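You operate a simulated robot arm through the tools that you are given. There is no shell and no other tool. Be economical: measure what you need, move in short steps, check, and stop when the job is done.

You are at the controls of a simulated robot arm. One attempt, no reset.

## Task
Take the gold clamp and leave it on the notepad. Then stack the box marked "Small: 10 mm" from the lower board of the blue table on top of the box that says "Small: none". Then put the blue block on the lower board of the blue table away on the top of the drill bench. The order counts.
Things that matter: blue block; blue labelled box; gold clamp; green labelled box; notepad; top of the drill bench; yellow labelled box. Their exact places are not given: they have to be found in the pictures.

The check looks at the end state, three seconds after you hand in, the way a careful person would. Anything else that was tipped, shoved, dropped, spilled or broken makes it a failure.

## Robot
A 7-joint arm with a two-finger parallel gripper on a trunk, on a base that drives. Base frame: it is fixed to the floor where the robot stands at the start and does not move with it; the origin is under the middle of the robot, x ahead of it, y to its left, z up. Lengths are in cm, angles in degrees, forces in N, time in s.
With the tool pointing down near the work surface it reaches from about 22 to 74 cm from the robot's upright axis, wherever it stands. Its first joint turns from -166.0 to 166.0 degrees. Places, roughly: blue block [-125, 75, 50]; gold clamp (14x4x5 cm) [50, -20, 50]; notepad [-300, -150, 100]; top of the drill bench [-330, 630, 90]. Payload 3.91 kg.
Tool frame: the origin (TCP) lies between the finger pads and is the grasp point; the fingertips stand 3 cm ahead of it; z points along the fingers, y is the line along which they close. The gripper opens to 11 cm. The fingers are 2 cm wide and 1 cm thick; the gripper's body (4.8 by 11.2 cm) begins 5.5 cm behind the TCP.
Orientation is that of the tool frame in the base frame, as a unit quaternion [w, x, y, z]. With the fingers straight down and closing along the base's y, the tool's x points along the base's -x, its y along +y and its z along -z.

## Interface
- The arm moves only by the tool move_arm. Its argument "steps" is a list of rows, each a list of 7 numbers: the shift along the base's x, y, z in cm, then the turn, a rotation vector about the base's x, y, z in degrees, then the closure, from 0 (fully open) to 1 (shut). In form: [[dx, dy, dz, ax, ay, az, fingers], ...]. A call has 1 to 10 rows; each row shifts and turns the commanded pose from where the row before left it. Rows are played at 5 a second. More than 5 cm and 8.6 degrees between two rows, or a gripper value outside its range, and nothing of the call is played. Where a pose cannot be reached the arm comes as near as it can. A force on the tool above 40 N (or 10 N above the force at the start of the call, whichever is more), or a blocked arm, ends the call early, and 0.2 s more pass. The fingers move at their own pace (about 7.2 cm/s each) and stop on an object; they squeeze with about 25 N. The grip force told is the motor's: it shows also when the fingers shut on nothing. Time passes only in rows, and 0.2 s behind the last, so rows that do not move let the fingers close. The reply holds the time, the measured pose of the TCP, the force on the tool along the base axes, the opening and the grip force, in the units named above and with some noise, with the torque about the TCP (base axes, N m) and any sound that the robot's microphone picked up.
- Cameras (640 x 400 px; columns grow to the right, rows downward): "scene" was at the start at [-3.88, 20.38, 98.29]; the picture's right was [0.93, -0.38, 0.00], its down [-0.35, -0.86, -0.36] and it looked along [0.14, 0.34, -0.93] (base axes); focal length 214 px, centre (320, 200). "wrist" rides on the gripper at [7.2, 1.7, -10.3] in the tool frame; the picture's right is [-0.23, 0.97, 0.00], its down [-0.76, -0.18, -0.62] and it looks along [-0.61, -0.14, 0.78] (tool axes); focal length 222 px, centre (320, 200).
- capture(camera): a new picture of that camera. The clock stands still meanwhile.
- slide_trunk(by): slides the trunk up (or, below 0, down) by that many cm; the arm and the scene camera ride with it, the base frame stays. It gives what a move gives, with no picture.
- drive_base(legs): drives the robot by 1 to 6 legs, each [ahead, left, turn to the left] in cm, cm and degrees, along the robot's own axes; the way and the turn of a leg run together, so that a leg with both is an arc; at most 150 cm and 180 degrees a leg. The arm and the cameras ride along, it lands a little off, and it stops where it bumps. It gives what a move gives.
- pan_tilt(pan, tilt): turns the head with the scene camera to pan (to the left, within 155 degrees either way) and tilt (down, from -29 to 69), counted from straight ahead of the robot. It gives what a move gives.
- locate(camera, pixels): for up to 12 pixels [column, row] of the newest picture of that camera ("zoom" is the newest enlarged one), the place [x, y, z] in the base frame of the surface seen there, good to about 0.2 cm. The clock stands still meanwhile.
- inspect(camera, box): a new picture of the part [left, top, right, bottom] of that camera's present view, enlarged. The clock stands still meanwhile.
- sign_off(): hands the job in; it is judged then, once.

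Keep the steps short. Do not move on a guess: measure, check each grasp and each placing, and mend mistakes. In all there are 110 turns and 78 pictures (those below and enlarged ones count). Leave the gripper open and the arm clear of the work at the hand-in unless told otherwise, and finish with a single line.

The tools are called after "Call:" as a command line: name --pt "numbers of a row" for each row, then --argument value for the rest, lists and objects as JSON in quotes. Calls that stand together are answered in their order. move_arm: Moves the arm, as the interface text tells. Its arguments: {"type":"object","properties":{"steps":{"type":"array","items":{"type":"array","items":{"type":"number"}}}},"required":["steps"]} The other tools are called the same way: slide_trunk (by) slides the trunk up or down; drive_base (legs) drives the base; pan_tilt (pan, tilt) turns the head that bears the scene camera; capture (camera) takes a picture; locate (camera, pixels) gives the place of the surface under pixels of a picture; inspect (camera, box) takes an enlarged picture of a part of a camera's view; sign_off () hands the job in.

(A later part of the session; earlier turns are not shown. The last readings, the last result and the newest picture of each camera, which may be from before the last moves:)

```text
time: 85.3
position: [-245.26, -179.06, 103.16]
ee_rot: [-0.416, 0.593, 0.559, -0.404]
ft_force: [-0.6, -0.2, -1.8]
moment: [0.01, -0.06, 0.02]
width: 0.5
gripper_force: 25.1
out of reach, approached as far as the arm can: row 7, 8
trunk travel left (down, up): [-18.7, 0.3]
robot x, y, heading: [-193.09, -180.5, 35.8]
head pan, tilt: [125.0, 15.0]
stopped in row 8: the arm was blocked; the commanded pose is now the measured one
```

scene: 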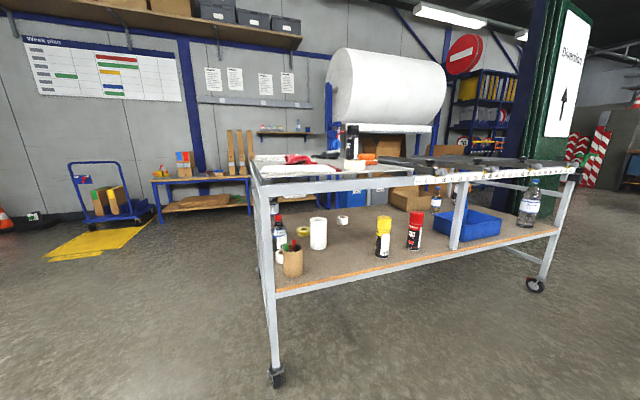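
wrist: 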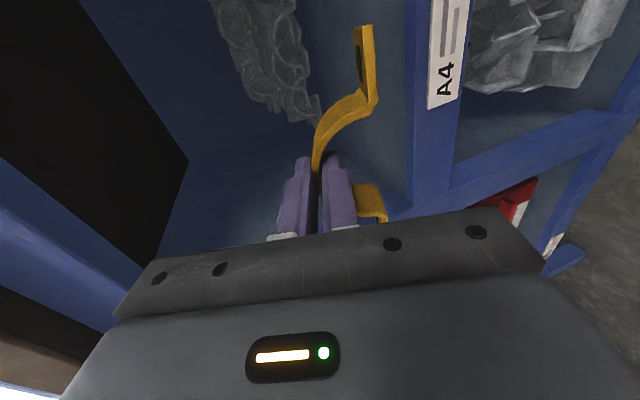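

The hand stands at z 103, tool pointing almost exactly -x; enough clearance. I drive toward the bench, stopping 12 cm short.

Call:
drive_base --legs '[[-15.8, 48.5, 0]]'

Call:
pan_tilt --pan 100 --tilt 20

Call:
capture --camera "scene"

Call:
capture --camera "wrist"

```text
time: 88.3
position: [-286.86, -147.68, 103.39]
ee_rot: [-0.418, 0.595, 0.556, -0.404]
ft_force: [-0.2, -0.8, -1.6]
moment: [0.0, -0.05, 0.01]
width: 0.52
gripper_force: 25.0
trunk travel left (down, up): [-18.7, 0.3]
robot x, y, heading: [-235.17, -149.61, 35.3]
head pan, tilt: [125.0, 15.0]
```

```text
time: 89.2
position: [-286.79, -147.87, 103.2]
ee_rot: [-0.418, 0.594, 0.556, -0.404]
ft_force: [0.3, 0.2, -3.0]
moment: [0.02, -0.04, 0.03]
width: 0.51
gripper_force: 25.1
trunk travel left (down, up): [-18.7, 0.3]
robot x, y, heading: [-234.85, -149.59, 35.4]
head pan, tilt: [100.0, 20.0]
```

```text
43 pictures are left
```

scene: 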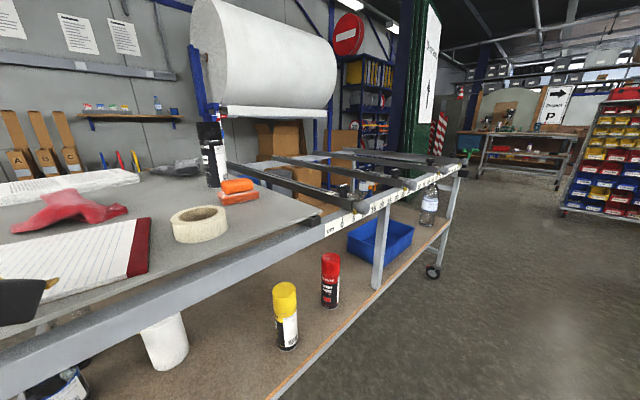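

```text
42 pictures are left
```

wrist: 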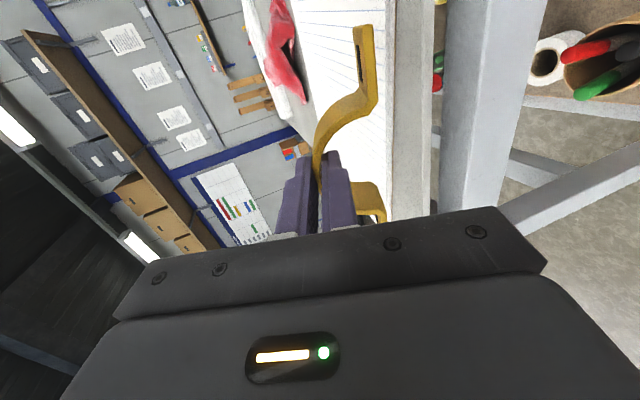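

All clear. I drive the remaining 11.7 cm.

Call:
drive_base --legs '[[-10.2, 5.8, 0]]'

Call:
capture --camera "scene"

Call:
capture --camera "wrist"

```text
time: 90.5
position: [-298.4, -148.96, 103.3]
ee_rot: [-0.418, 0.595, 0.556, -0.404]
ft_force: [0.6, -0.1, -2.6]
moment: [0.03, -0.05, -0.02]
width: 0.48
gripper_force: 24.7
trunk travel left (down, up): [-18.7, 0.3]
robot x, y, heading: [-246.56, -150.84, 35.4]
head pan, tilt: [100.0, 20.0]
```

```text
41 pictures are left
```

scene: 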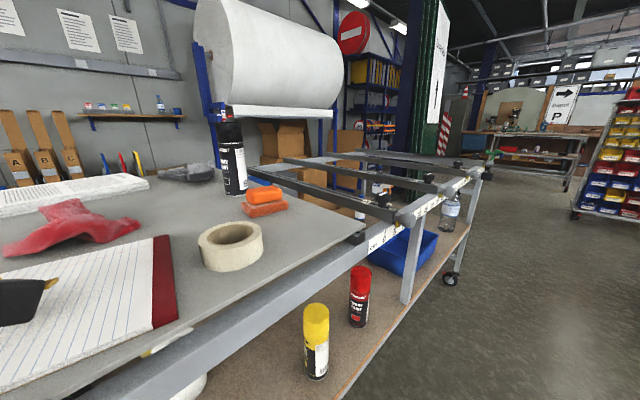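

```text
40 pictures are left
```

wrist: 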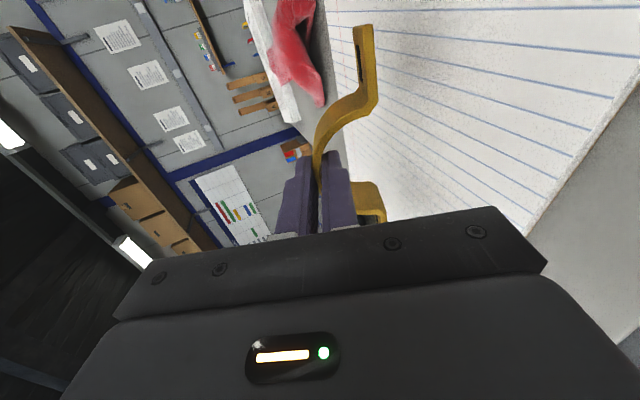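

I measure the paper and the clamp's feet in the wrist view.

Call:
locate --camera "wrist" --pixels '[[450, 120], [400, 60], [360, 35], [372, 85], [373, 205], [360, 190], [530, 200], [320, 140]]'

```text
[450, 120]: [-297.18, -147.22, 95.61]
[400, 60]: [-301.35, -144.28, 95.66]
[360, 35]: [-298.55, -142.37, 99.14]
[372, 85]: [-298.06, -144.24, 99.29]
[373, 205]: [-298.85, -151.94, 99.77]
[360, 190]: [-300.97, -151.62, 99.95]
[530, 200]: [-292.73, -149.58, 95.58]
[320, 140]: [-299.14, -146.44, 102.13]
```

Feet about 2–3 cm above the paper. I lower gently.

Call:
move_arm --pt "0 0 -0.8 0 0 0 1" --pt "0 0 -0.8 0 0 0 1" --pt "0 0 -0.5 0 0 0 1" --pt "0 0 0 0 0 0 1"

Call:
inspect --camera "wrist" --box '[240, 0, 480, 250]'

```text
time: 91.5
position: [-298.45, -149.14, 101.18]
ee_rot: [-0.419, 0.593, 0.557, -0.403]
ft_force: [-0.1, -0.1, -2.1]
moment: [0.0, -0.06, -0.02]
width: 0.47
gripper_force: 24.7
trunk travel left (down, up): [-18.7, 0.3]
robot x, y, heading: [-246.78, -150.94, 35.3]
head pan, tilt: [100.0, 20.0]
```

```text
1.60 times, centred on (360, 125) of wrist
```

zoom: 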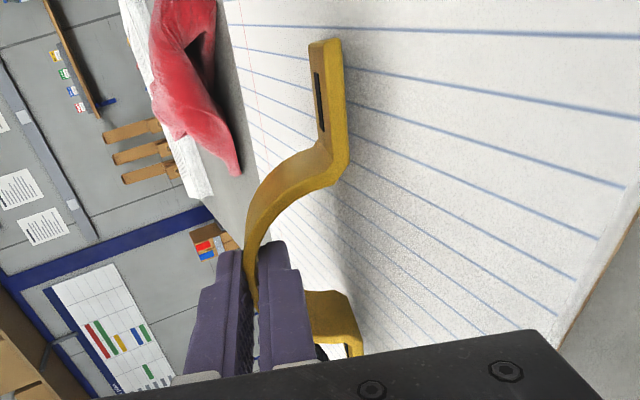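

Not touching yet. Further down in small steps.

Call:
move_arm --pt "0 0 -0.3 0 0 0 1" --pt "0 0 -0.3 0 0 0 1" --pt "0 0 0 0 0 0 1"

```text
time: 92.3
position: [-298.31, -149.62, 100.85]
ee_rot: [-0.421, 0.589, 0.559, -0.404]
ft_force: [-2.1, 5.0, 25.2]
moment: [0.46, 0.93, 0.03]
width: 0.5
gripper_force: 24.9
trunk travel left (down, up): [-18.7, 0.3]
robot x, y, heading: [-246.61, -150.74, 35.3]
head pan, tilt: [100.0, 20.0]
```

Firm contact. I ease up 0.3 cm and open gradually.

Call:
move_arm --pt "0 0 0.3 0 0 0 1" --pt "0 0 0 0 0 0 0.93" --pt "0 0 0 0 0 0 0.88" --pt "0 0 0 0 0 0 0.83" --pt "0 0 0 0 0 0 0.76" --pt "0 0 0 0 0 0 0.7" --pt "0 0 0 0 0 0 0.68"

Call:
inspect --camera "wrist" --box '[240, 0, 480, 250]'

```text
time: 93.9
position: [-298.49, -149.62, 100.69]
ee_rot: [-0.419, 0.592, 0.558, -0.402]
ft_force: [0.1, 0.1, -0.4]
moment: [0.0, 0.0, 0.03]
width: 3.52
gripper_force: 0.0
trunk travel left (down, up): [-18.7, 0.3]
robot x, y, heading: [-246.57, -150.6, 35.2]
head pan, tilt: [100.0, 20.0]
```

```text
1.60 times, centred on (360, 125) of wrist
```

zoom: 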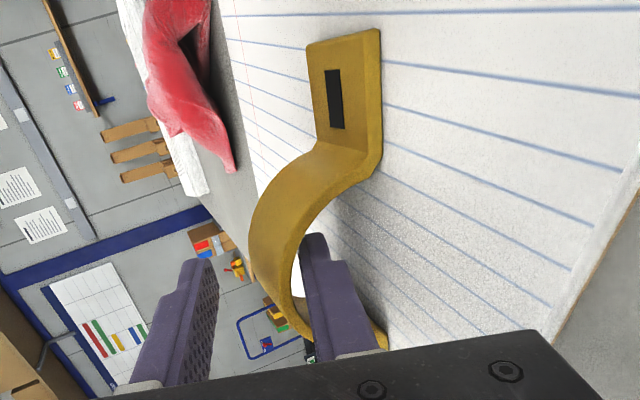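

The clamp stands flat on the notepad. I withdraw straight back.

Call:
move_arm --pt "2 -0.1 0.05 0 0 0 0.68" --pt "2 -0.1 0.05 0 0 0 0.68" --pt "2 -0.1 0.1 0 0 0 0.68" --pt "0 0 0 0 0 0 0.68"

Call:
drive_base --legs '[[24.5, -17.3, 0]]'

Call:
pan_tilt --pan 120 --tilt 15

Call:
capture --camera "scene"

```text
time: 95.1
position: [-292.47, -154.33, 99.94]
ee_rot: [-0.424, 0.57, 0.588, -0.388]
ft_force: [-0.6, 0.0, -0.3]
moment: [0.0, -0.03, -0.02]
width: 3.51
gripper_force: 0.0
trunk travel left (down, up): [-18.7, 0.3]
robot x, y, heading: [-246.57, -150.92, 35.5]
head pan, tilt: [100.0, 20.0]
stopped in row 4: the arm was blocked; the commanded pose is now the measured one
```

```text
time: 97.1
position: [-262.26, -154.0, 99.99]
ee_rot: [-0.424, 0.568, 0.588, -0.39]
ft_force: [0.2, 0.5, 0.7]
moment: [-0.01, -0.01, 0.01]
width: 3.54
gripper_force: 0.0
trunk travel left (down, up): [-18.7, 0.3]
robot x, y, heading: [-216.2, -150.37, 35.7]
head pan, tilt: [100.0, 20.0]
```

```text
time: 98.0
position: [-262.17, -154.08, 99.95]
ee_rot: [-0.422, 0.568, 0.589, -0.39]
ft_force: [0.0, -0.4, -0.3]
moment: [-0.02, -0.05, 0.0]
width: 3.53
gripper_force: 0.1
trunk travel left (down, up): [-18.7, 0.3]
robot x, y, heading: [-215.96, -150.34, 35.5]
head pan, tilt: [120.0, 15.0]
```

```text
37 pictures are left
```

scene: 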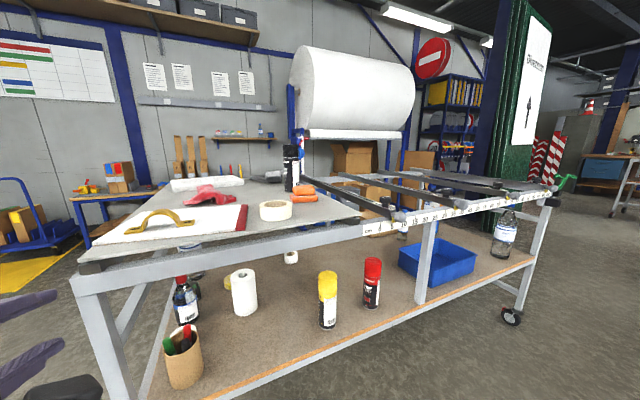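

The withdrawal went slightly sideways. I check the clamp's place on the notepad.

Call:
inspect --camera "scene" --box '[70, 160, 310, 280]'

Call:
locate --camera "zoom" --pixels '[[175, 205], [330, 160], [200, 160], [95, 200], [470, 180]]'

```text
2.67 times, centred on (190, 220) of scene
```

zoom: 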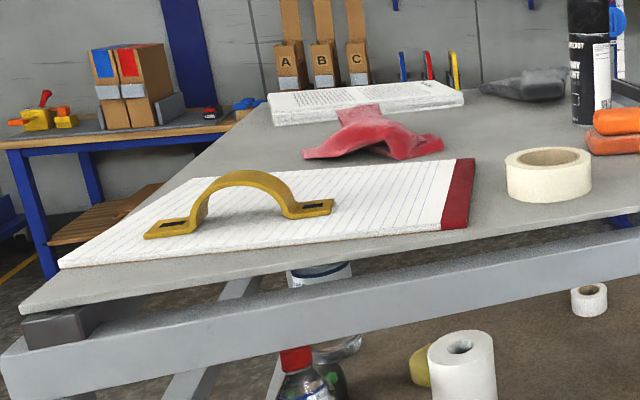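

```text
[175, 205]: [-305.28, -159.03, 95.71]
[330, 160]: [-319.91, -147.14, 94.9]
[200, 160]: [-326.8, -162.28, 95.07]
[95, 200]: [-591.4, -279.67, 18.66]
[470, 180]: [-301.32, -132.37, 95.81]
```

The clamp lies wholly on the notepad. Next: turn half round (arm toward the trolley side) and look up the aisle along +y.

Call:
drive_base --legs '[[0, 0, 90], [0, 0, 90]]'

Call:
pan_tilt --pan -150 --tilt 20

Call:
capture --camera "scene"

```text
time: 106.0
position: [-170.44, -146.37, 100.06]
ee_rot: [-0.393, 0.592, -0.564, 0.42]
ft_force: [0.1, 0.2, 1.2]
moment: [-0.04, -0.02, 0.02]
width: 3.53
gripper_force: 0.1
trunk travel left (down, up): [-18.7, 0.3]
robot x, y, heading: [-216.39, -150.36, -144.1]
head pan, tilt: [120.0, 15.0]
```

```text
time: 109.8
position: [-170.41, -146.23, 100.04]
ee_rot: [-0.394, 0.591, -0.565, 0.42]
ft_force: [0.1, -0.8, -0.3]
moment: [0.0, 0.01, -0.03]
width: 3.54
gripper_force: 0.1
trunk travel left (down, up): [-18.7, 0.3]
robot x, y, heading: [-216.53, -150.41, -143.8]
head pan, tilt: [-150.0, 20.0]
```

```text
35 pictures are left
```

scene: 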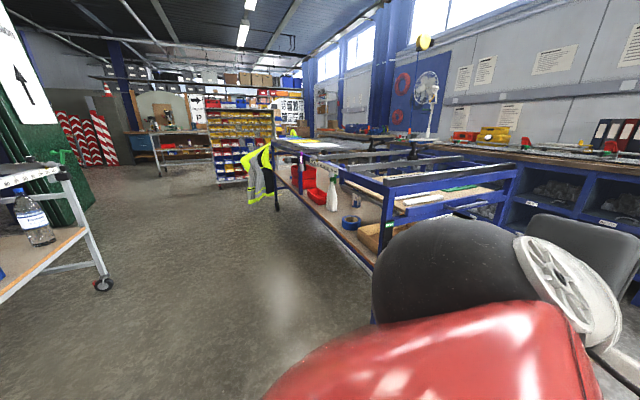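

The aisle is clear; a hi-vis jacket hangs at the trolley's far corner, red boxes on the lower board. I measure.

Call:
locate --camera "scene" --pixels '[[255, 195], [265, 160], [318, 195], [350, 222], [103, 285], [220, 180], [310, 160], [160, 170], [170, 120]]'

Call:
inspect --camera "scene" --box '[220, 110, 440, 250]'

```text
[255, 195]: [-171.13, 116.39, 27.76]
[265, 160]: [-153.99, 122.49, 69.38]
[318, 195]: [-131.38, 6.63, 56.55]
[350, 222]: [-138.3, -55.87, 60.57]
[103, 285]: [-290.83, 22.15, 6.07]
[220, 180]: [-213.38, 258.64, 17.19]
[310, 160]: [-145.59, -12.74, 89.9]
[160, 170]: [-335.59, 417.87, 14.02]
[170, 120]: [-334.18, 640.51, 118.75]
```

```text
2.86 times, centred on (330, 180) of scene
```

zoom: 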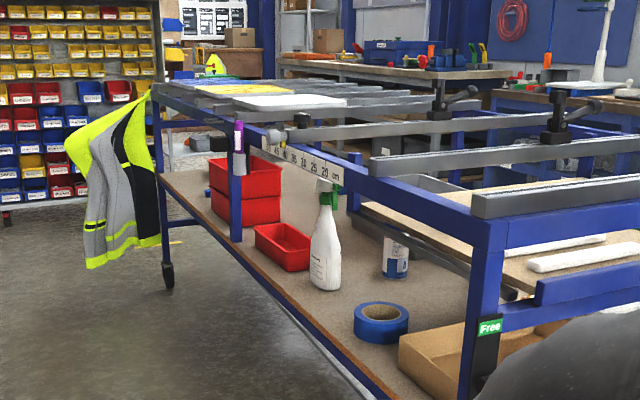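

I drive 190 cm along +y up the aisle in two legs.

Call:
drive_base --legs '[[-56, -76.7, 0], [-56, -76.7, 0]]'

Call:
pan_tilt --pan 115 --tilt 25

Call:
capture --camera "scene"

```text
time: 119.3
position: [-172.25, 44.56, 100.06]
ee_rot: [-0.395, 0.595, -0.562, 0.418]
ft_force: [-0.1, -1.0, -0.3]
moment: [0.04, -0.01, -0.02]
width: 3.48
gripper_force: 0.1
trunk travel left (down, up): [-18.7, 0.3]
robot x, y, heading: [-218.11, 39.78, -143.0]
head pan, tilt: [-150.0, 20.0]
```

```text
time: 123.0
position: [-172.25, 44.44, 99.93]
ee_rot: [-0.395, 0.595, -0.561, 0.419]
ft_force: [0.8, -0.2, 0.0]
moment: [0.01, 0.01, 0.03]
width: 3.53
gripper_force: 0.0
trunk travel left (down, up): [-18.7, 0.3]
robot x, y, heading: [-218.18, 39.93, -143.4]
head pan, tilt: [115.0, 25.0]
```

```text
33 pictures are left
```

scene: 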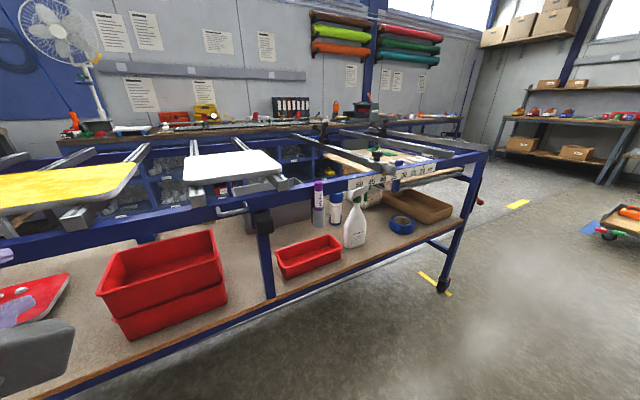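

I locate the left items and then drive on 35 cm to see the rest.

Call:
locate --camera "scene" --pixels '[[35, 300], [165, 285], [310, 255], [20, 320], [265, 225], [150, 240], [230, 350], [60, 190]]'

Call:
drive_base --legs '[[-29.5, -40, 0]]'

Call:
capture --camera "scene"

```text
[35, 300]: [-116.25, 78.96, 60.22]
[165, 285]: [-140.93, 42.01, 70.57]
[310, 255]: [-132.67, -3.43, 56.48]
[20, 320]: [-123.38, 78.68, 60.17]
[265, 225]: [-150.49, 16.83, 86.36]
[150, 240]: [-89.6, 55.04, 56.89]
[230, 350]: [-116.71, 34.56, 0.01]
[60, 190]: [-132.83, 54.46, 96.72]
```

```text
time: 125.9
position: [-173.09, 94.21, 99.99]
ee_rot: [-0.395, 0.595, -0.561, 0.418]
ft_force: [-0.5, 1.0, 0.0]
moment: [0.0, 0.0, 0.0]
width: 3.51
gripper_force: 0.0
trunk travel left (down, up): [-18.7, 0.3]
robot x, y, heading: [-218.85, 89.45, -142.8]
head pan, tilt: [115.0, 25.0]
```

```text
32 pictures are left
```

scene: 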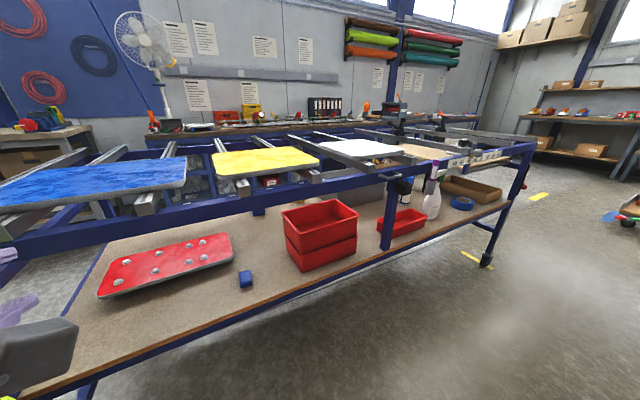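

The blue block is at (246,279). I zoom for the labelled boxes.

Call:
inspect --camera "scene" --box '[60, 160, 540, 330]'

Call:
locate --camera "scene" --pixels '[[246, 279], [253, 285], [240, 275], [100, 293], [230, 245], [290, 265], [320, 340], [270, 182], [90, 175]]'

```text
1.33 times, centred on (300, 245) of scene
```

zoom: 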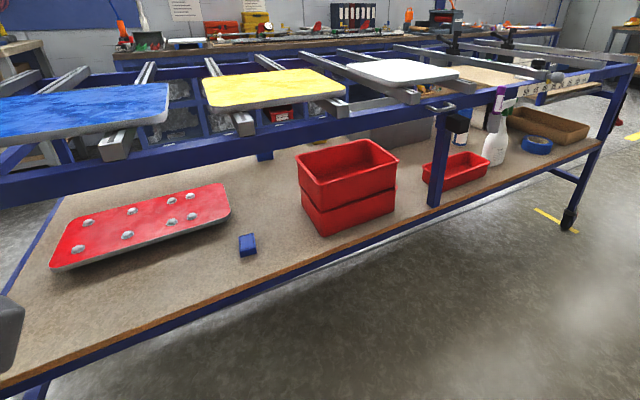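

```text
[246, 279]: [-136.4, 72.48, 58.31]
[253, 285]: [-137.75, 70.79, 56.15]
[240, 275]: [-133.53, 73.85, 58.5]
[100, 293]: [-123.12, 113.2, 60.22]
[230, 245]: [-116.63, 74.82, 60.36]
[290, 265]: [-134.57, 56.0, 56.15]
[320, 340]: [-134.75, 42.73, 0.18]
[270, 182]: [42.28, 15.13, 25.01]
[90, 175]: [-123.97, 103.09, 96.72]
```

No labelled boxes seen yet; the hand hides part of the board. I use the wrist camera.

Call:
capture --camera "wrist"

```text
30 pictures are left
```

wrist: 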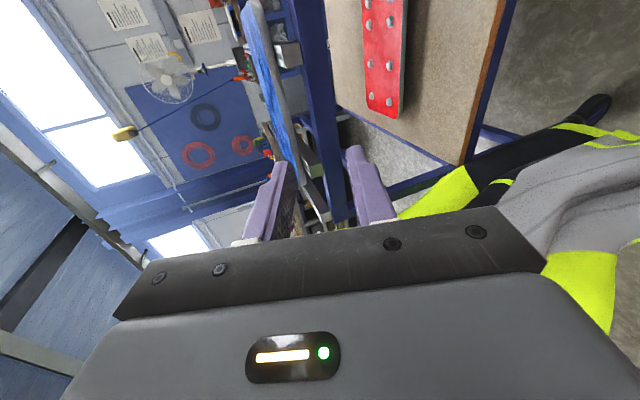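

The left end has no boxes. I zoom on the right-hand part.

Call:
inspect --camera "scene" --box '[270, 150, 530, 260]'

```text
2.46 times, centred on (400, 205) of scene
```

zoom: 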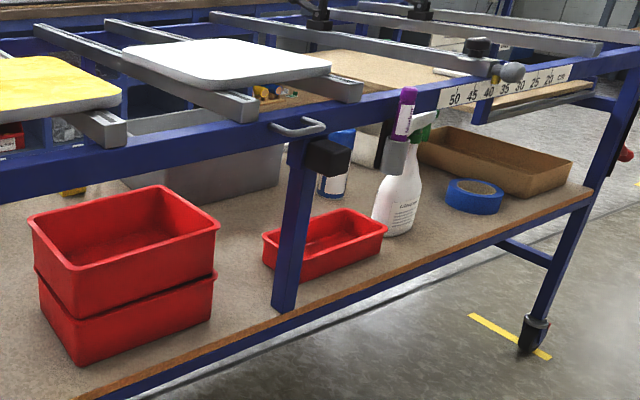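

A bit of yellow shows behind the red crates at zoom (72,191). I measure it.

Call:
locate --camera "zoom" --pixels '[[72, 191], [82, 190], [200, 160], [170, 200]]'

```text
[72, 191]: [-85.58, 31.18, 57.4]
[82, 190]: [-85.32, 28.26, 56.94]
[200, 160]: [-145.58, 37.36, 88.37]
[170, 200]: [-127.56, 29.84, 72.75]
```

The yellow box stands near the trolley's front edge at (-85, 30), so the boxes must be worked from the front corridor. I drive round the +y end: straight +y, then half turn to the right, then +x.

Call:
drive_base --legs '[[-57.2, -75.9, 0], [0, 0, -90], [0, 0, -90]]'

Call:
pan_tilt --pan -30 --tilt 20

Call:
capture --camera "scene"

```text
time: 138.3
position: [-264.11, 174.46, 99.98]
ee_rot: [-0.396, 0.529, 0.624, -0.417]
ft_force: [0.4, -0.2, -0.5]
moment: [-0.01, -0.03, -0.02]
width: 3.51
gripper_force: 0.1
trunk travel left (down, up): [-18.7, 0.3]
robot x, y, heading: [-218.49, 183.83, 42.7]
head pan, tilt: [115.0, 25.0]
```

```text
time: 140.6
position: [-264.05, 174.34, 99.93]
ee_rot: [-0.397, 0.528, 0.624, -0.417]
ft_force: [0.5, -0.7, -0.1]
moment: [-0.02, 0.03, -0.01]
width: 3.52
gripper_force: 0.0
trunk travel left (down, up): [-18.7, 0.3]
robot x, y, heading: [-219.09, 184.06, 43.0]
head pan, tilt: [-30.0, 20.0]
```

```text
28 pictures are left
```

scene: 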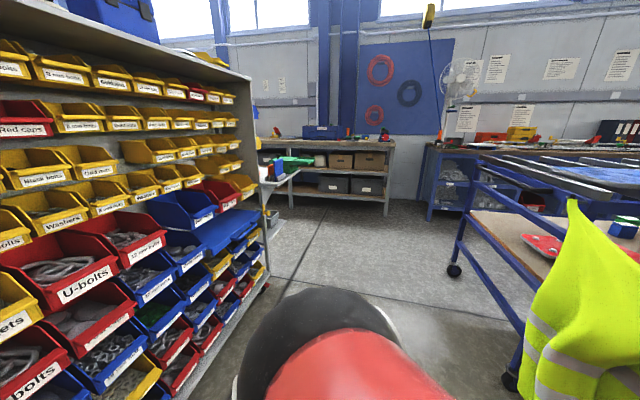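

The bin cart stands to the left; I see blue/green boxes at (622,228). I measure clearances.

Call:
locate --camera "scene" --pixels '[[268, 280], [285, 180], [200, 385], [622, 228], [625, 220], [455, 270], [545, 330], [380, 205], [60, 300]]'

Call:
inspect --camera "scene" --box '[500, 180, 640, 270]'

```text
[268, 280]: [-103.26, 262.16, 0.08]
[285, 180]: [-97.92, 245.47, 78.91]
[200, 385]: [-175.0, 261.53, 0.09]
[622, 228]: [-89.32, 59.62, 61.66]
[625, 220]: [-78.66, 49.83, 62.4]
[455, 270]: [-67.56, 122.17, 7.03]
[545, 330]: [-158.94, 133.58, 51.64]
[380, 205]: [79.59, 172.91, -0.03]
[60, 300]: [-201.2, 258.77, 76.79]
```

```text
4.44 times, centred on (570, 225) of scene
```

zoom: 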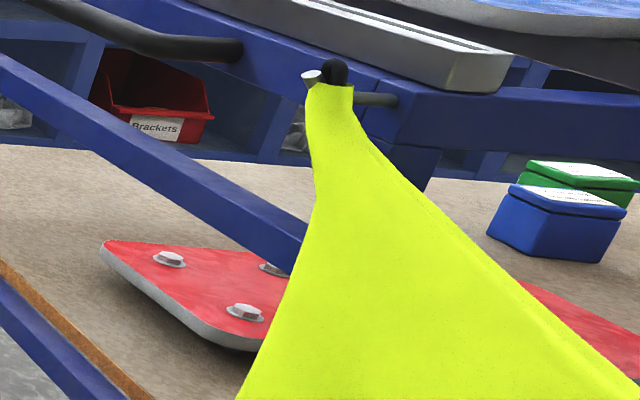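

Blue box (-89,60), green (-79,50), yellow (-85,30), labels on top. I drive +x along y≈184.

Call:
drive_base --legs '[[75.3, -70.2, 0], [75.3, -70.2, 0]]'

```text
time: 150.9
position: [-56.15, 174.92, 99.99]
ee_rot: [-0.393, 0.523, 0.629, -0.42]
ft_force: [-0.6, -0.2, 0.7]
moment: [0.01, 0.04, 0.0]
width: 3.54
gripper_force: 0.0
trunk travel left (down, up): [-18.7, 0.3]
robot x, y, heading: [-11.41, 185.65, 44.0]
head pan, tilt: [-30.0, 20.0]
```

I turn 13° so the hand points straight at -x, then go -y into the corridor at x≈-5, and look.

Call:
drive_base --legs '[[5, -4.5, -13], [-58.5, -110.5, 0]]'

Call:
pan_tilt --pan 110 --tilt 40

Call:
capture --camera "scene"

```text
time: 158.0
position: [-38.86, 58.32, 99.9]
ee_rot: [-0.428, 0.576, 0.581, -0.385]
ft_force: [0.6, -1.3, 0.5]
moment: [0.04, -0.02, -0.02]
width: 3.51
gripper_force: 0.0
trunk travel left (down, up): [-18.7, 0.3]
robot x, y, heading: [7.31, 60.66, 34.2]
head pan, tilt: [-30.0, 20.0]
```

```text
time: 160.2
position: [-38.8, 58.29, 100.0]
ee_rot: [-0.427, 0.575, 0.581, -0.385]
ft_force: [-0.2, -0.9, -0.3]
moment: [0.04, -0.03, 0.0]
width: 3.5
gripper_force: 0.0
trunk travel left (down, up): [-18.7, 0.3]
robot x, y, heading: [7.29, 60.84, 34.2]
head pan, tilt: [110.0, 40.0]
```

```text
26 pictures are left
```

scene: 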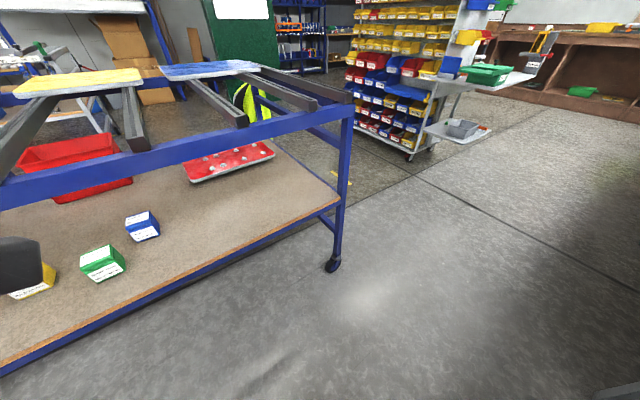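

All three boxes are visible. I zoom on the labels.

Call:
inspect --camera "scene" --box '[0, 190, 200, 315]'

Call:
locate --camera "scene" --pixels '[[142, 219], [103, 255], [50, 280], [125, 216], [158, 232], [80, 265], [125, 262], [20, 240], [60, 210], [150, 150]]'

```text
3.20 times, centred on (100, 252) of scene
```

zoom: 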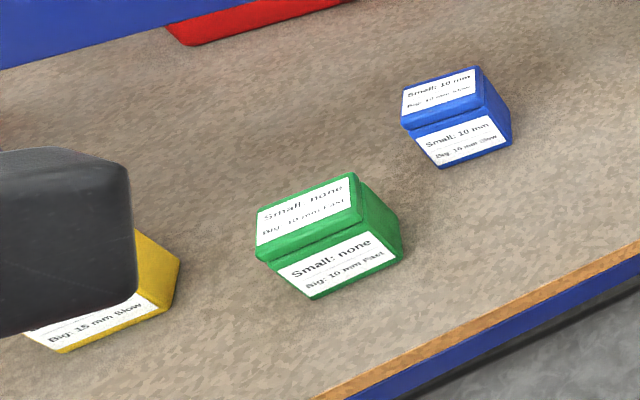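

```text
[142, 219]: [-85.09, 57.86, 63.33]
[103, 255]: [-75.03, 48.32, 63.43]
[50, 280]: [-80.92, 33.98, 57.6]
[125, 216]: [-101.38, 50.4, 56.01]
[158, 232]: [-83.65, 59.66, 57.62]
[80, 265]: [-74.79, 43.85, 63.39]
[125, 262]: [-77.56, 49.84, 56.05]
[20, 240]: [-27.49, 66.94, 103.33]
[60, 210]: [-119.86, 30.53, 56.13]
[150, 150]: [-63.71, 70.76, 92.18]
```

Blue = "Small: 10 mm", green = "Small: none". I measure their corners.

Call:
locate --camera "zoom" --pixels '[[403, 88], [477, 68], [484, 100], [404, 120], [440, 165], [510, 138], [258, 212], [353, 174], [361, 214], [258, 252], [313, 297], [401, 257]]'

```text
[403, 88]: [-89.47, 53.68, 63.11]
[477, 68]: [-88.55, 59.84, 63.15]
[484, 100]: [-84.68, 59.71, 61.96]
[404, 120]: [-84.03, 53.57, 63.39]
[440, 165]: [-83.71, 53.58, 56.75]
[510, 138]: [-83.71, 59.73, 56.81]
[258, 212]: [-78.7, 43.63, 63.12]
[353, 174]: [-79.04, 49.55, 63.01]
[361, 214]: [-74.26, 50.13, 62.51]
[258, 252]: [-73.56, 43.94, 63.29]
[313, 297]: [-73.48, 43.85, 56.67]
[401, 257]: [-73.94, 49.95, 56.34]
```

I lower the trunk fully (so the arm can pass under the rail), then roll the hand back so the camera is on top and descend, here in the free corridor.

Call:
slide_trunk --by -18.5

Call:
move_arm --pt "-1 0 0 7.43 -0.2 2.87 0.3" --pt "-1 0 0 7.43 -0.2 2.87 0.3" --pt "-1 0 0 7.43 -0.2 2.87 0.3" --pt "-1 0 0 7.43 -0.2 2.87 0.3" --pt "-1 0 0 7.43 -0.2 2.87 0.3" --pt "-1 0 0 7.43 -0.2 2.87 0.3" --pt "-1 0 0 7.43 -0.2 2.87 0.3" --pt "0 0 0 7.43 -0.2 2.87 0.3" --pt "0 0 0 7.43 -0.2 2.87 0.3" --pt "0 0 0 7.43 -0.2 2.87 0.3"

Call:
move_arm --pt "0 0 -2 7.43 -0.2 2.87 0.2" --pt "0 0 -4 0 0 0 0.2" --pt "0 0 -4 0 0 0 0.2" --pt "0 0 -4 0 0 0 0.2" --pt "0 0 -4 0 0 0 0.2" --pt "0 0 -3.5 0 0 0 0.2" --pt "0 0 0 0 0 0 0.2"

Call:
capture --camera "scene"

```text
time: 162.3
position: [-38.75, 58.34, 81.43]
ee_rot: [-0.427, 0.576, 0.581, -0.385]
ft_force: [0.8, -0.2, -0.3]
moment: [0.03, 0.01, -0.01]
width: 3.51
gripper_force: 0.1
trunk travel left (down, up): [-0.2, 18.8]
robot x, y, heading: [6.98, 60.65, 34.1]
head pan, tilt: [110.0, 40.0]
```

```text
time: 164.7
position: [-43.55, 53.14, 83.51]
ee_rot: [-0.596, 0.019, 0.803, -0.003]
ft_force: [0.0, 0.2, -0.6]
moment: [0.06, 0.0, 0.03]
width: 7.71
gripper_force: 0.1
trunk travel left (down, up): [-0.2, 18.8]
robot x, y, heading: [7.27, 61.07, 34.2]
head pan, tilt: [110.0, 40.0]
stopped in row 10: the arm was blocked; the commanded pose is now the measured one
```

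```text
time: 166.3
position: [-43.47, 53.41, 62.1]
ee_rot: [-0.594, -0.04, 0.802, 0.033]
ft_force: [-0.2, 0.1, 0.7]
moment: [-0.01, -0.02, 0.0]
width: 8.83
gripper_force: 0.1
trunk travel left (down, up): [-0.2, 18.8]
robot x, y, heading: [7.27, 60.83, 34.0]
head pan, tilt: [110.0, 40.0]
```

```text
24 pictures are left
```

scene: 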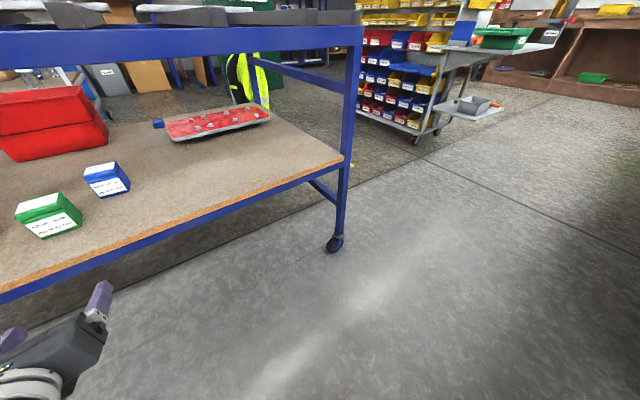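

I level the hand, set y 57.3 and z 60, then check the rail's underside.

Call:
move_arm --pt "0 2 -1 -5.5 -3.1 -1.7 0.18" --pt "0 1.9 -1 0 0 0 0.18" --pt "0 0 0 0 0 0 0.18"

Call:
locate --camera "scene" --pixels '[[200, 52], [200, 30], [100, 62], [103, 168], [60, 200], [42, 203]]'

Call:
drive_base --legs '[[-24.2, 16.3, 0]]'

Call:
capture --camera "wrist"

```text
time: 167.1
position: [-43.59, 57.4, 59.99]
ee_rot: [-0.574, 0.0, 0.819, 0.003]
ft_force: [-0.8, -0.6, -0.5]
moment: [-0.02, -0.06, 0.0]
width: 9.02
gripper_force: 0.2
trunk travel left (down, up): [-0.2, 18.8]
robot x, y, heading: [7.2, 60.79, 34.0]
head pan, tilt: [110.0, 40.0]
```

```text
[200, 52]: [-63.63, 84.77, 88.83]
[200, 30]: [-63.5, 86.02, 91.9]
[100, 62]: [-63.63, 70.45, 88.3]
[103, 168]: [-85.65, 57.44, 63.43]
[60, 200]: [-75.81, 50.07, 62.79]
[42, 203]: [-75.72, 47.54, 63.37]
```

```text
time: 169.1
position: [-72.27, 57.67, 59.92]
ee_rot: [-0.572, -0.001, 0.82, 0.002]
ft_force: [0.1, 0.5, 0.3]
moment: [0.03, 0.02, 0.0]
width: 9.01
gripper_force: 0.2
trunk travel left (down, up): [-0.2, 18.8]
robot x, y, heading: [-21.55, 61.32, 34.1]
head pan, tilt: [110.0, 40.0]
```

```text
23 pictures are left
```

wrist: 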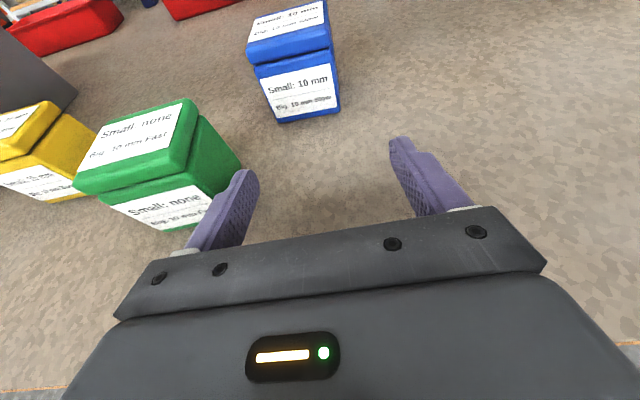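

Clear view; rail underside is z≈88. I measure blue and green once more from here.

Call:
locate --camera "wrist" --pixels '[[260, 85], [333, 68], [275, 118], [338, 108], [250, 35], [327, 5], [195, 110], [238, 160], [78, 182], [235, 190]]'

```text
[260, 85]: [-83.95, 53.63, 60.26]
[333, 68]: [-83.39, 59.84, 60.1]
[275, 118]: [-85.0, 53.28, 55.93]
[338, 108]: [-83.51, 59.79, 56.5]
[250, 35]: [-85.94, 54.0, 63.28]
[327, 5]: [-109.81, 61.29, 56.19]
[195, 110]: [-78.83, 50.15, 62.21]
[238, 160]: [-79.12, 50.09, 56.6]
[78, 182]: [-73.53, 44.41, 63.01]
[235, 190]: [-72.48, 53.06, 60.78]
```

Blue centre y≈56.7. I extend straight in 14 cm with y drifting to 57.0.

Call:
move_arm --pt "-3 -0.2 -0.1 0 0 0 0.18" --pt "-3 -0.2 -0.1 0 0 0 0.18" --pt "-3 -0.2 0 0 0 0 0.18" --pt "-3 -0.1 0 0 0 0 0.18" --pt "-2 0 0 0 0 0 0.18" --pt "0 0 0 0 0 0 0.18"

Call:
capture --camera "wrist"

```text
time: 170.5
position: [-85.02, 55.34, 60.16]
ee_rot: [-0.573, 0.004, 0.82, 0.009]
ft_force: [0.7, 1.4, 0.1]
moment: [-0.02, -0.02, 0.02]
width: 9.0
gripper_force: 0.0
out of reach, approached as far as the arm can: row 3, 4, 5
trunk travel left (down, up): [-0.2, 18.8]
robot x, y, heading: [-21.47, 61.46, 33.8]
head pan, tilt: [110.0, 40.0]
```

```text
22 pictures are left
```

wrist: 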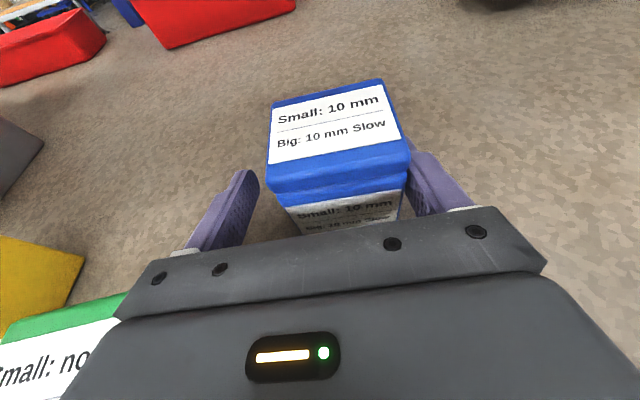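

The arm's reach ran out and the hand slid toward -y. I pull back 4 cm (restoring y 57), then bring the base 4 cm nearer.

Call:
move_arm --pt "2 0 0 0 0 0 0.18" --pt "2 0 0 0 0 0 0.18" --pt "0 0 0 0 0 0 0.18"

Call:
drive_base --legs '[[-3.5, 2.3, 0]]'

Call:
capture --camera "wrist"

```text
time: 171.3
position: [-81.8, 55.76, 60.24]
ee_rot: [-0.573, -0.001, 0.82, 0.002]
ft_force: [1.0, -0.2, 0.0]
moment: [0.02, 0.0, -0.02]
width: 9.0
gripper_force: 0.0
trunk travel left (down, up): [-0.2, 18.8]
robot x, y, heading: [-21.3, 61.18, 33.8]
head pan, tilt: [110.0, 40.0]
```

```text
time: 172.2
position: [-86.02, 55.76, 60.38]
ee_rot: [-0.573, 0.0, 0.82, 0.002]
ft_force: [0.2, -0.3, 0.7]
moment: [0.02, -0.03, 0.0]
width: 9.01
gripper_force: 0.1
trunk travel left (down, up): [-0.2, 18.8]
robot x, y, heading: [-25.53, 60.86, 34.1]
head pan, tilt: [110.0, 40.0]
```

```text
21 pictures are left
```

wrist: 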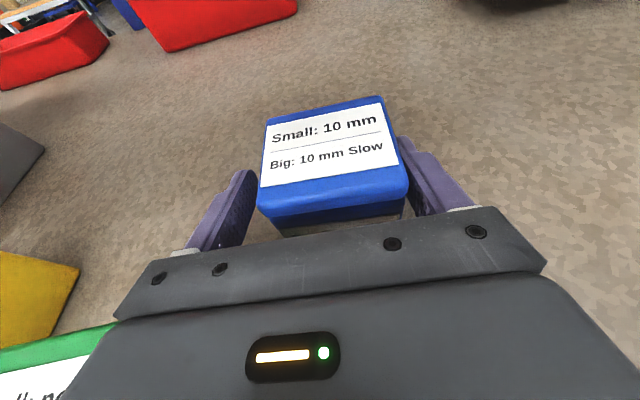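

Box is between the fingers. I centre (+0.9 in y), lower a little, and close.

Call:
move_arm --pt "0 0.9 -0.4 0 0 0 0.18" --pt "0 0 0 0 0 0 0.35" --pt "0 0 0 0 0 0 0.6" --pt "0 0 0 0 0 0 1" --pt "0 0 0 0 0 0 1"

Call:
move_arm --pt "0 0 1.5 0 0 0 1" --pt "0 0 2 0 0 0 1" --pt "0 0 2 0 0 0 1" --pt "0 0 2 0 0 0 1" --pt "0 0 1.8 0 0 0 1" --pt "0 0 0 0 0 0 1"

Call:
capture --camera "wrist"

```text
time: 173.3
position: [-85.87, 56.6, 60.02]
ee_rot: [-0.572, 0.002, 0.82, 0.007]
ft_force: [0.3, -0.4, 0.1]
moment: [-0.06, 0.05, 0.03]
width: 6.6
gripper_force: 25.1
out of reach, approached as far as the arm can: row 1
trunk travel left (down, up): [-0.2, 18.8]
robot x, y, heading: [-25.63, 60.91, 34.1]
head pan, tilt: [110.0, 40.0]
```

```text
time: 174.8
position: [-85.94, 56.41, 69.33]
ee_rot: [-0.572, 0.0, 0.82, 0.003]
ft_force: [0.6, 0.1, -2.7]
moment: [-0.01, -0.01, 0.03]
width: 6.57
gripper_force: 25.1
trunk travel left (down, up): [-0.2, 18.8]
robot x, y, heading: [-25.81, 60.96, 34.1]
head pan, tilt: [110.0, 40.0]
```

```text
20 pictures are left
```

wrist: 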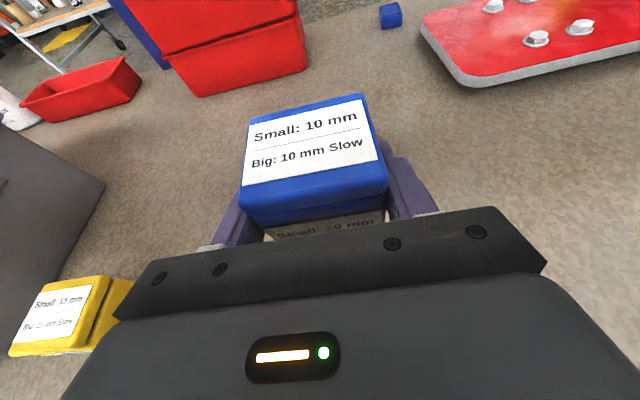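

Blue is lifted, bottom about 2 cm above the green box's top. I carry it over toward the green and check with the scene camera.

Call:
move_arm --pt "2 0 0.2 0 0 0 1" --pt "2 -2 0.2 0 0 0 1" --pt "2 -2.5 0 0 0 0 1" --pt "2 -2.5 0 0 0 0 1" --pt "2.3 -2.6 0 0 0 0 1" --pt "0 0 0 0 0 0 1"

Call:
inspect --camera "scene" --box '[0, 60, 240, 280]'

```text
time: 176.2
position: [-75.55, 46.47, 69.62]
ee_rot: [-0.573, 0.0, 0.82, 0.003]
ft_force: [0.6, 0.2, -3.3]
moment: [-0.04, -0.03, 0.03]
width: 6.59
gripper_force: 24.6
trunk travel left (down, up): [-0.2, 18.8]
robot x, y, heading: [-25.92, 61.17, 33.8]
head pan, tilt: [110.0, 40.0]
```

```text
1.82 times, centred on (120, 170) of scene
```

zoom: 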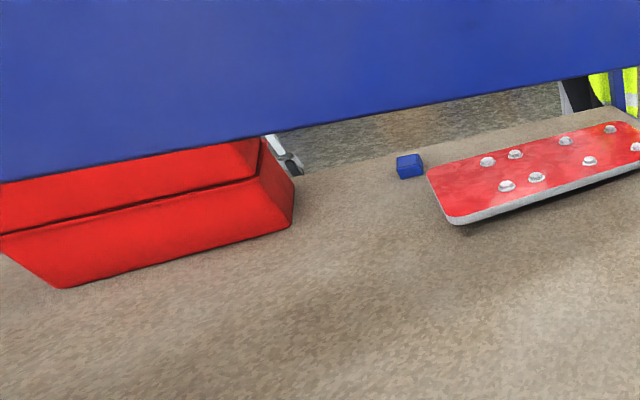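

Need a different angle: tilt down, pan more to the arm.

Call:
pan_tilt --pan 125 --tilt 60

Call:
capture --camera "scene"

```text
time: 177.0
position: [-75.55, 46.48, 69.66]
ee_rot: [-0.573, -0.001, 0.82, 0.002]
ft_force: [-0.8, -0.3, -2.0]
moment: [0.0, -0.02, 0.0]
width: 6.6
gripper_force: 24.8
trunk travel left (down, up): [-0.2, 18.8]
robot x, y, heading: [-25.93, 61.33, 34.2]
head pan, tilt: [125.0, 60.0]
```

```text
18 pictures are left
```

scene: 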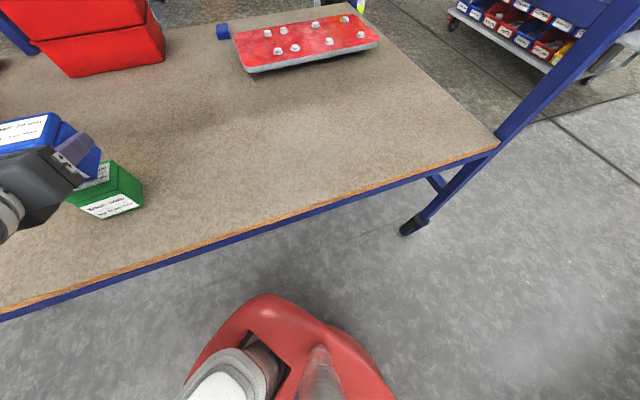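

I measure the green box's visible corners and the blue's in this view.

Call:
inspect --camera "scene" --box '[0, 90, 192, 240]'

Call:
locate --camera "scene" --pixels '[[113, 160], [119, 190], [144, 207], [104, 219], [143, 190], [98, 148], [76, 130], [130, 176]]'

```text
2.67 times, centred on (96, 165) of scene
```

zoom: 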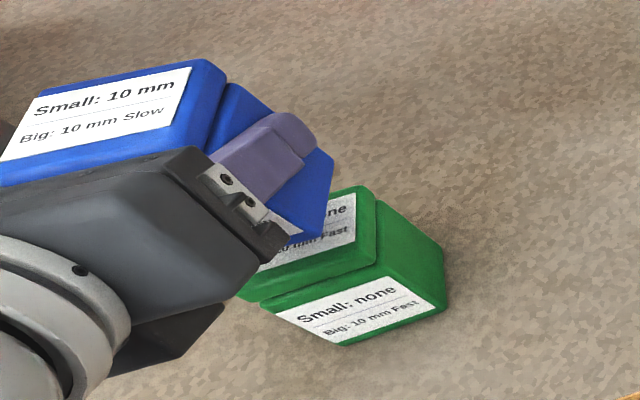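

```text
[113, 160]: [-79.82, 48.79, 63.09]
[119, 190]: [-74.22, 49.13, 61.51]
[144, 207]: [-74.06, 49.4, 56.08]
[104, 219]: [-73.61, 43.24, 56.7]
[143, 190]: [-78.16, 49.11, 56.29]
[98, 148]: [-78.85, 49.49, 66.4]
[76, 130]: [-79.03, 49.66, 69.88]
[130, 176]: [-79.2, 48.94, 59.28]
```

Green now centres at about (-76.6, 46.2), blue nearly over it. I shift (-0.3, -0.2) and lower.

Call:
move_arm --pt "-0.3 -0.2 -0.8 0 0 0 1" --pt "0 0 -0.7 0 0 0 1" --pt "0 0 -0.4 0 0 0 1" --pt "0 0 -0.3 0 0 0 1" --pt "0 0 0 0 0 0 1"

Call:
inspect --camera "scene" --box '[0, 90, 192, 240]'

```text
time: 178.2
position: [-75.92, 46.44, 67.62]
ee_rot: [-0.573, -0.001, 0.82, 0.002]
ft_force: [-0.5, 0.0, -2.8]
moment: [-0.02, -0.01, 0.03]
width: 6.57
gripper_force: 24.5
trunk travel left (down, up): [-0.2, 18.8]
robot x, y, heading: [-26.03, 61.12, 34.3]
head pan, tilt: [125.0, 60.0]
```

```text
2.67 times, centred on (96, 165) of scene
```

zoom: 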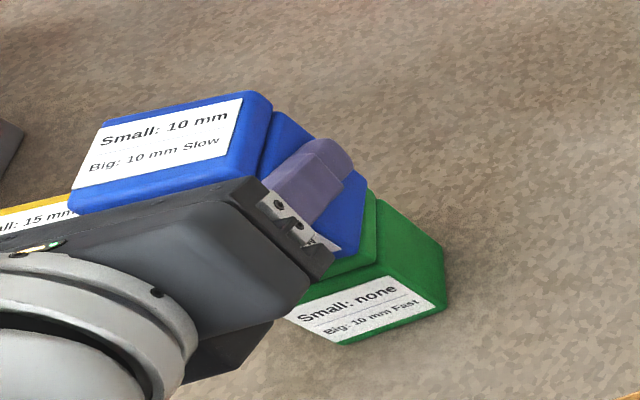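

Almost down. Small steps until the force shows contact.

Call:
move_arm --pt "0 -0.1 -0.2 0 0 0 1" --pt "0 0 -0.15 0 0 0 1" --pt "0 0 0 0 0 0 1"

```text
time: 179.0
position: [-75.84, 46.29, 67.39]
ee_rot: [-0.574, 0.0, 0.819, 0.002]
ft_force: [0.2, -2.0, 7.2]
moment: [-0.24, -0.21, -0.02]
width: 6.59
gripper_force: 24.8
trunk travel left (down, up): [-0.2, 18.8]
robot x, y, heading: [-25.81, 60.98, 34.1]
head pan, tilt: [125.0, 60.0]
```

Contact. I release, opening both fingers, and view.

Call:
move_arm --pt "0 0 0.1 0 0 0 1" --pt "0 0 0 0 0 0 0.36" --pt "0 0 0 0 0 0 0.25" --pt "0 0 0 0 0 0 0.15" --pt "0 0 0 0 0 0 0.15"

Call:
inspect --camera "scene" --box '[0, 90, 192, 240]'

```text
time: 180.2
position: [-75.88, 46.42, 67.43]
ee_rot: [-0.573, -0.001, 0.819, 0.001]
ft_force: [0.4, 0.3, 0.9]
moment: [0.0, 0.02, 0.03]
width: 9.34
gripper_force: 0.1
trunk travel left (down, up): [-0.2, 18.8]
robot x, y, heading: [-25.73, 61.08, 34.0]
head pan, tilt: [125.0, 60.0]
```

```text
2.67 times, centred on (96, 165) of scene
```

zoom: 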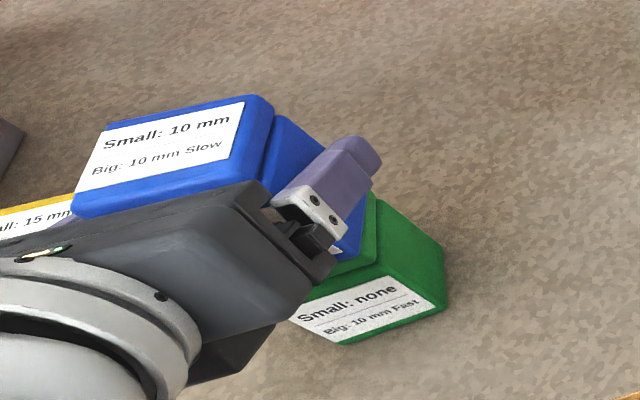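

Blue stands on green. I retreat straight back by driving +x 30 cm and check the stack.

Call:
drive_base --legs '[[24.9, -16.8, 0]]'

Call:
capture --camera "wrist"

```text
time: 182.2
position: [-45.25, 46.35, 67.33]
ee_rot: [-0.573, -0.001, 0.82, 0.002]
ft_force: [0.2, 0.2, 0.4]
moment: [0.01, -0.02, -0.03]
width: 9.36
gripper_force: 0.0
trunk travel left (down, up): [-0.2, 18.8]
robot x, y, heading: [4.57, 61.02, 34.1]
head pan, tilt: [125.0, 60.0]
```

```text
14 pictures are left
```

wrist: 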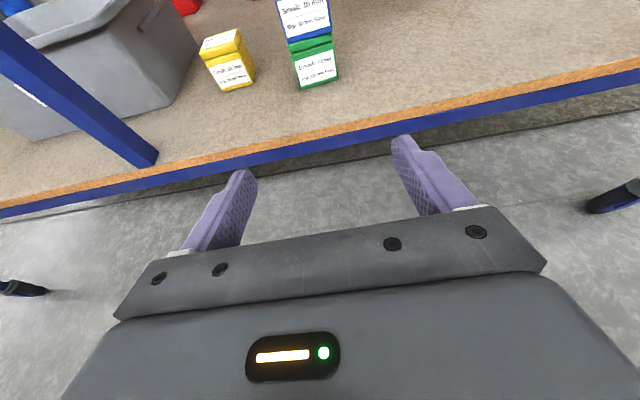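

The stack stands well. Now back around the +y end to the rear side for the blue block.

Call:
drive_base --legs '[[61, 108.4, 0], [-99.5, 67.1, 0]]'

```text
time: 194.4
position: [-178.58, 175.93, 67.32]
ee_rot: [-0.573, 0.009, 0.82, 0.009]
ft_force: [0.4, 0.4, 0.4]
moment: [-0.04, -0.01, 0.01]
width: 9.37
gripper_force: 0.1
trunk travel left (down, up): [-0.2, 18.8]
robot x, y, heading: [-128.18, 189.34, 33.0]
head pan, tilt: [125.0, 60.0]
```

Call:
drive_base --legs '[[-100.3, 60.4, 0], [0, 0, 90], [0, 0, 90]]'

```text
time: 208.2
position: [-196.84, 201.44, 67.35]
ee_rot: [-0.02, 0.818, 0.032, 0.574]
ft_force: [0.4, 0.0, -0.6]
moment: [-0.03, 0.04, 0.03]
width: 9.34
gripper_force: 0.1
trunk travel left (down, up): [-0.2, 18.8]
robot x, y, heading: [-245.81, 183.03, -141.3]
head pan, tilt: [125.0, 60.0]
```

I correct the heading by -4° and drive -y along x≈-246, clear of the jacket; then look from the wrist.

Call:
drive_base --legs '[[0, 0, -4], [71.7, 103.6, 0]]'

Call:
pan_tilt --pan 125 --tilt 30

Call:
capture --camera "scene"

```text
time: 215.1
position: [-193.79, 70.2, 67.31]
ee_rot: [-0.004, 0.819, 0.009, 0.573]
ft_force: [-0.1, -0.3, 0.3]
moment: [0.03, 0.02, 0.02]
width: 9.36
gripper_force: 0.1
trunk travel left (down, up): [-0.2, 18.8]
robot x, y, heading: [-243.85, 54.74, -144.7]
head pan, tilt: [125.0, 60.0]
```

```text
time: 216.1
position: [-193.81, 70.23, 67.24]
ee_rot: [-0.003, 0.819, 0.009, 0.574]
ft_force: [-0.8, -0.7, 0.3]
moment: [-0.02, 0.02, -0.01]
width: 9.36
gripper_force: 0.0
trunk travel left (down, up): [-0.2, 18.8]
robot x, y, heading: [-243.56, 54.31, -144.6]
head pan, tilt: [125.0, 30.0]
```

```text
13 pictures are left
```

scene: 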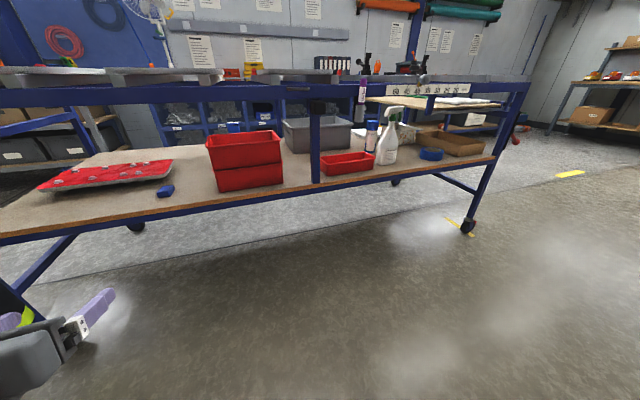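

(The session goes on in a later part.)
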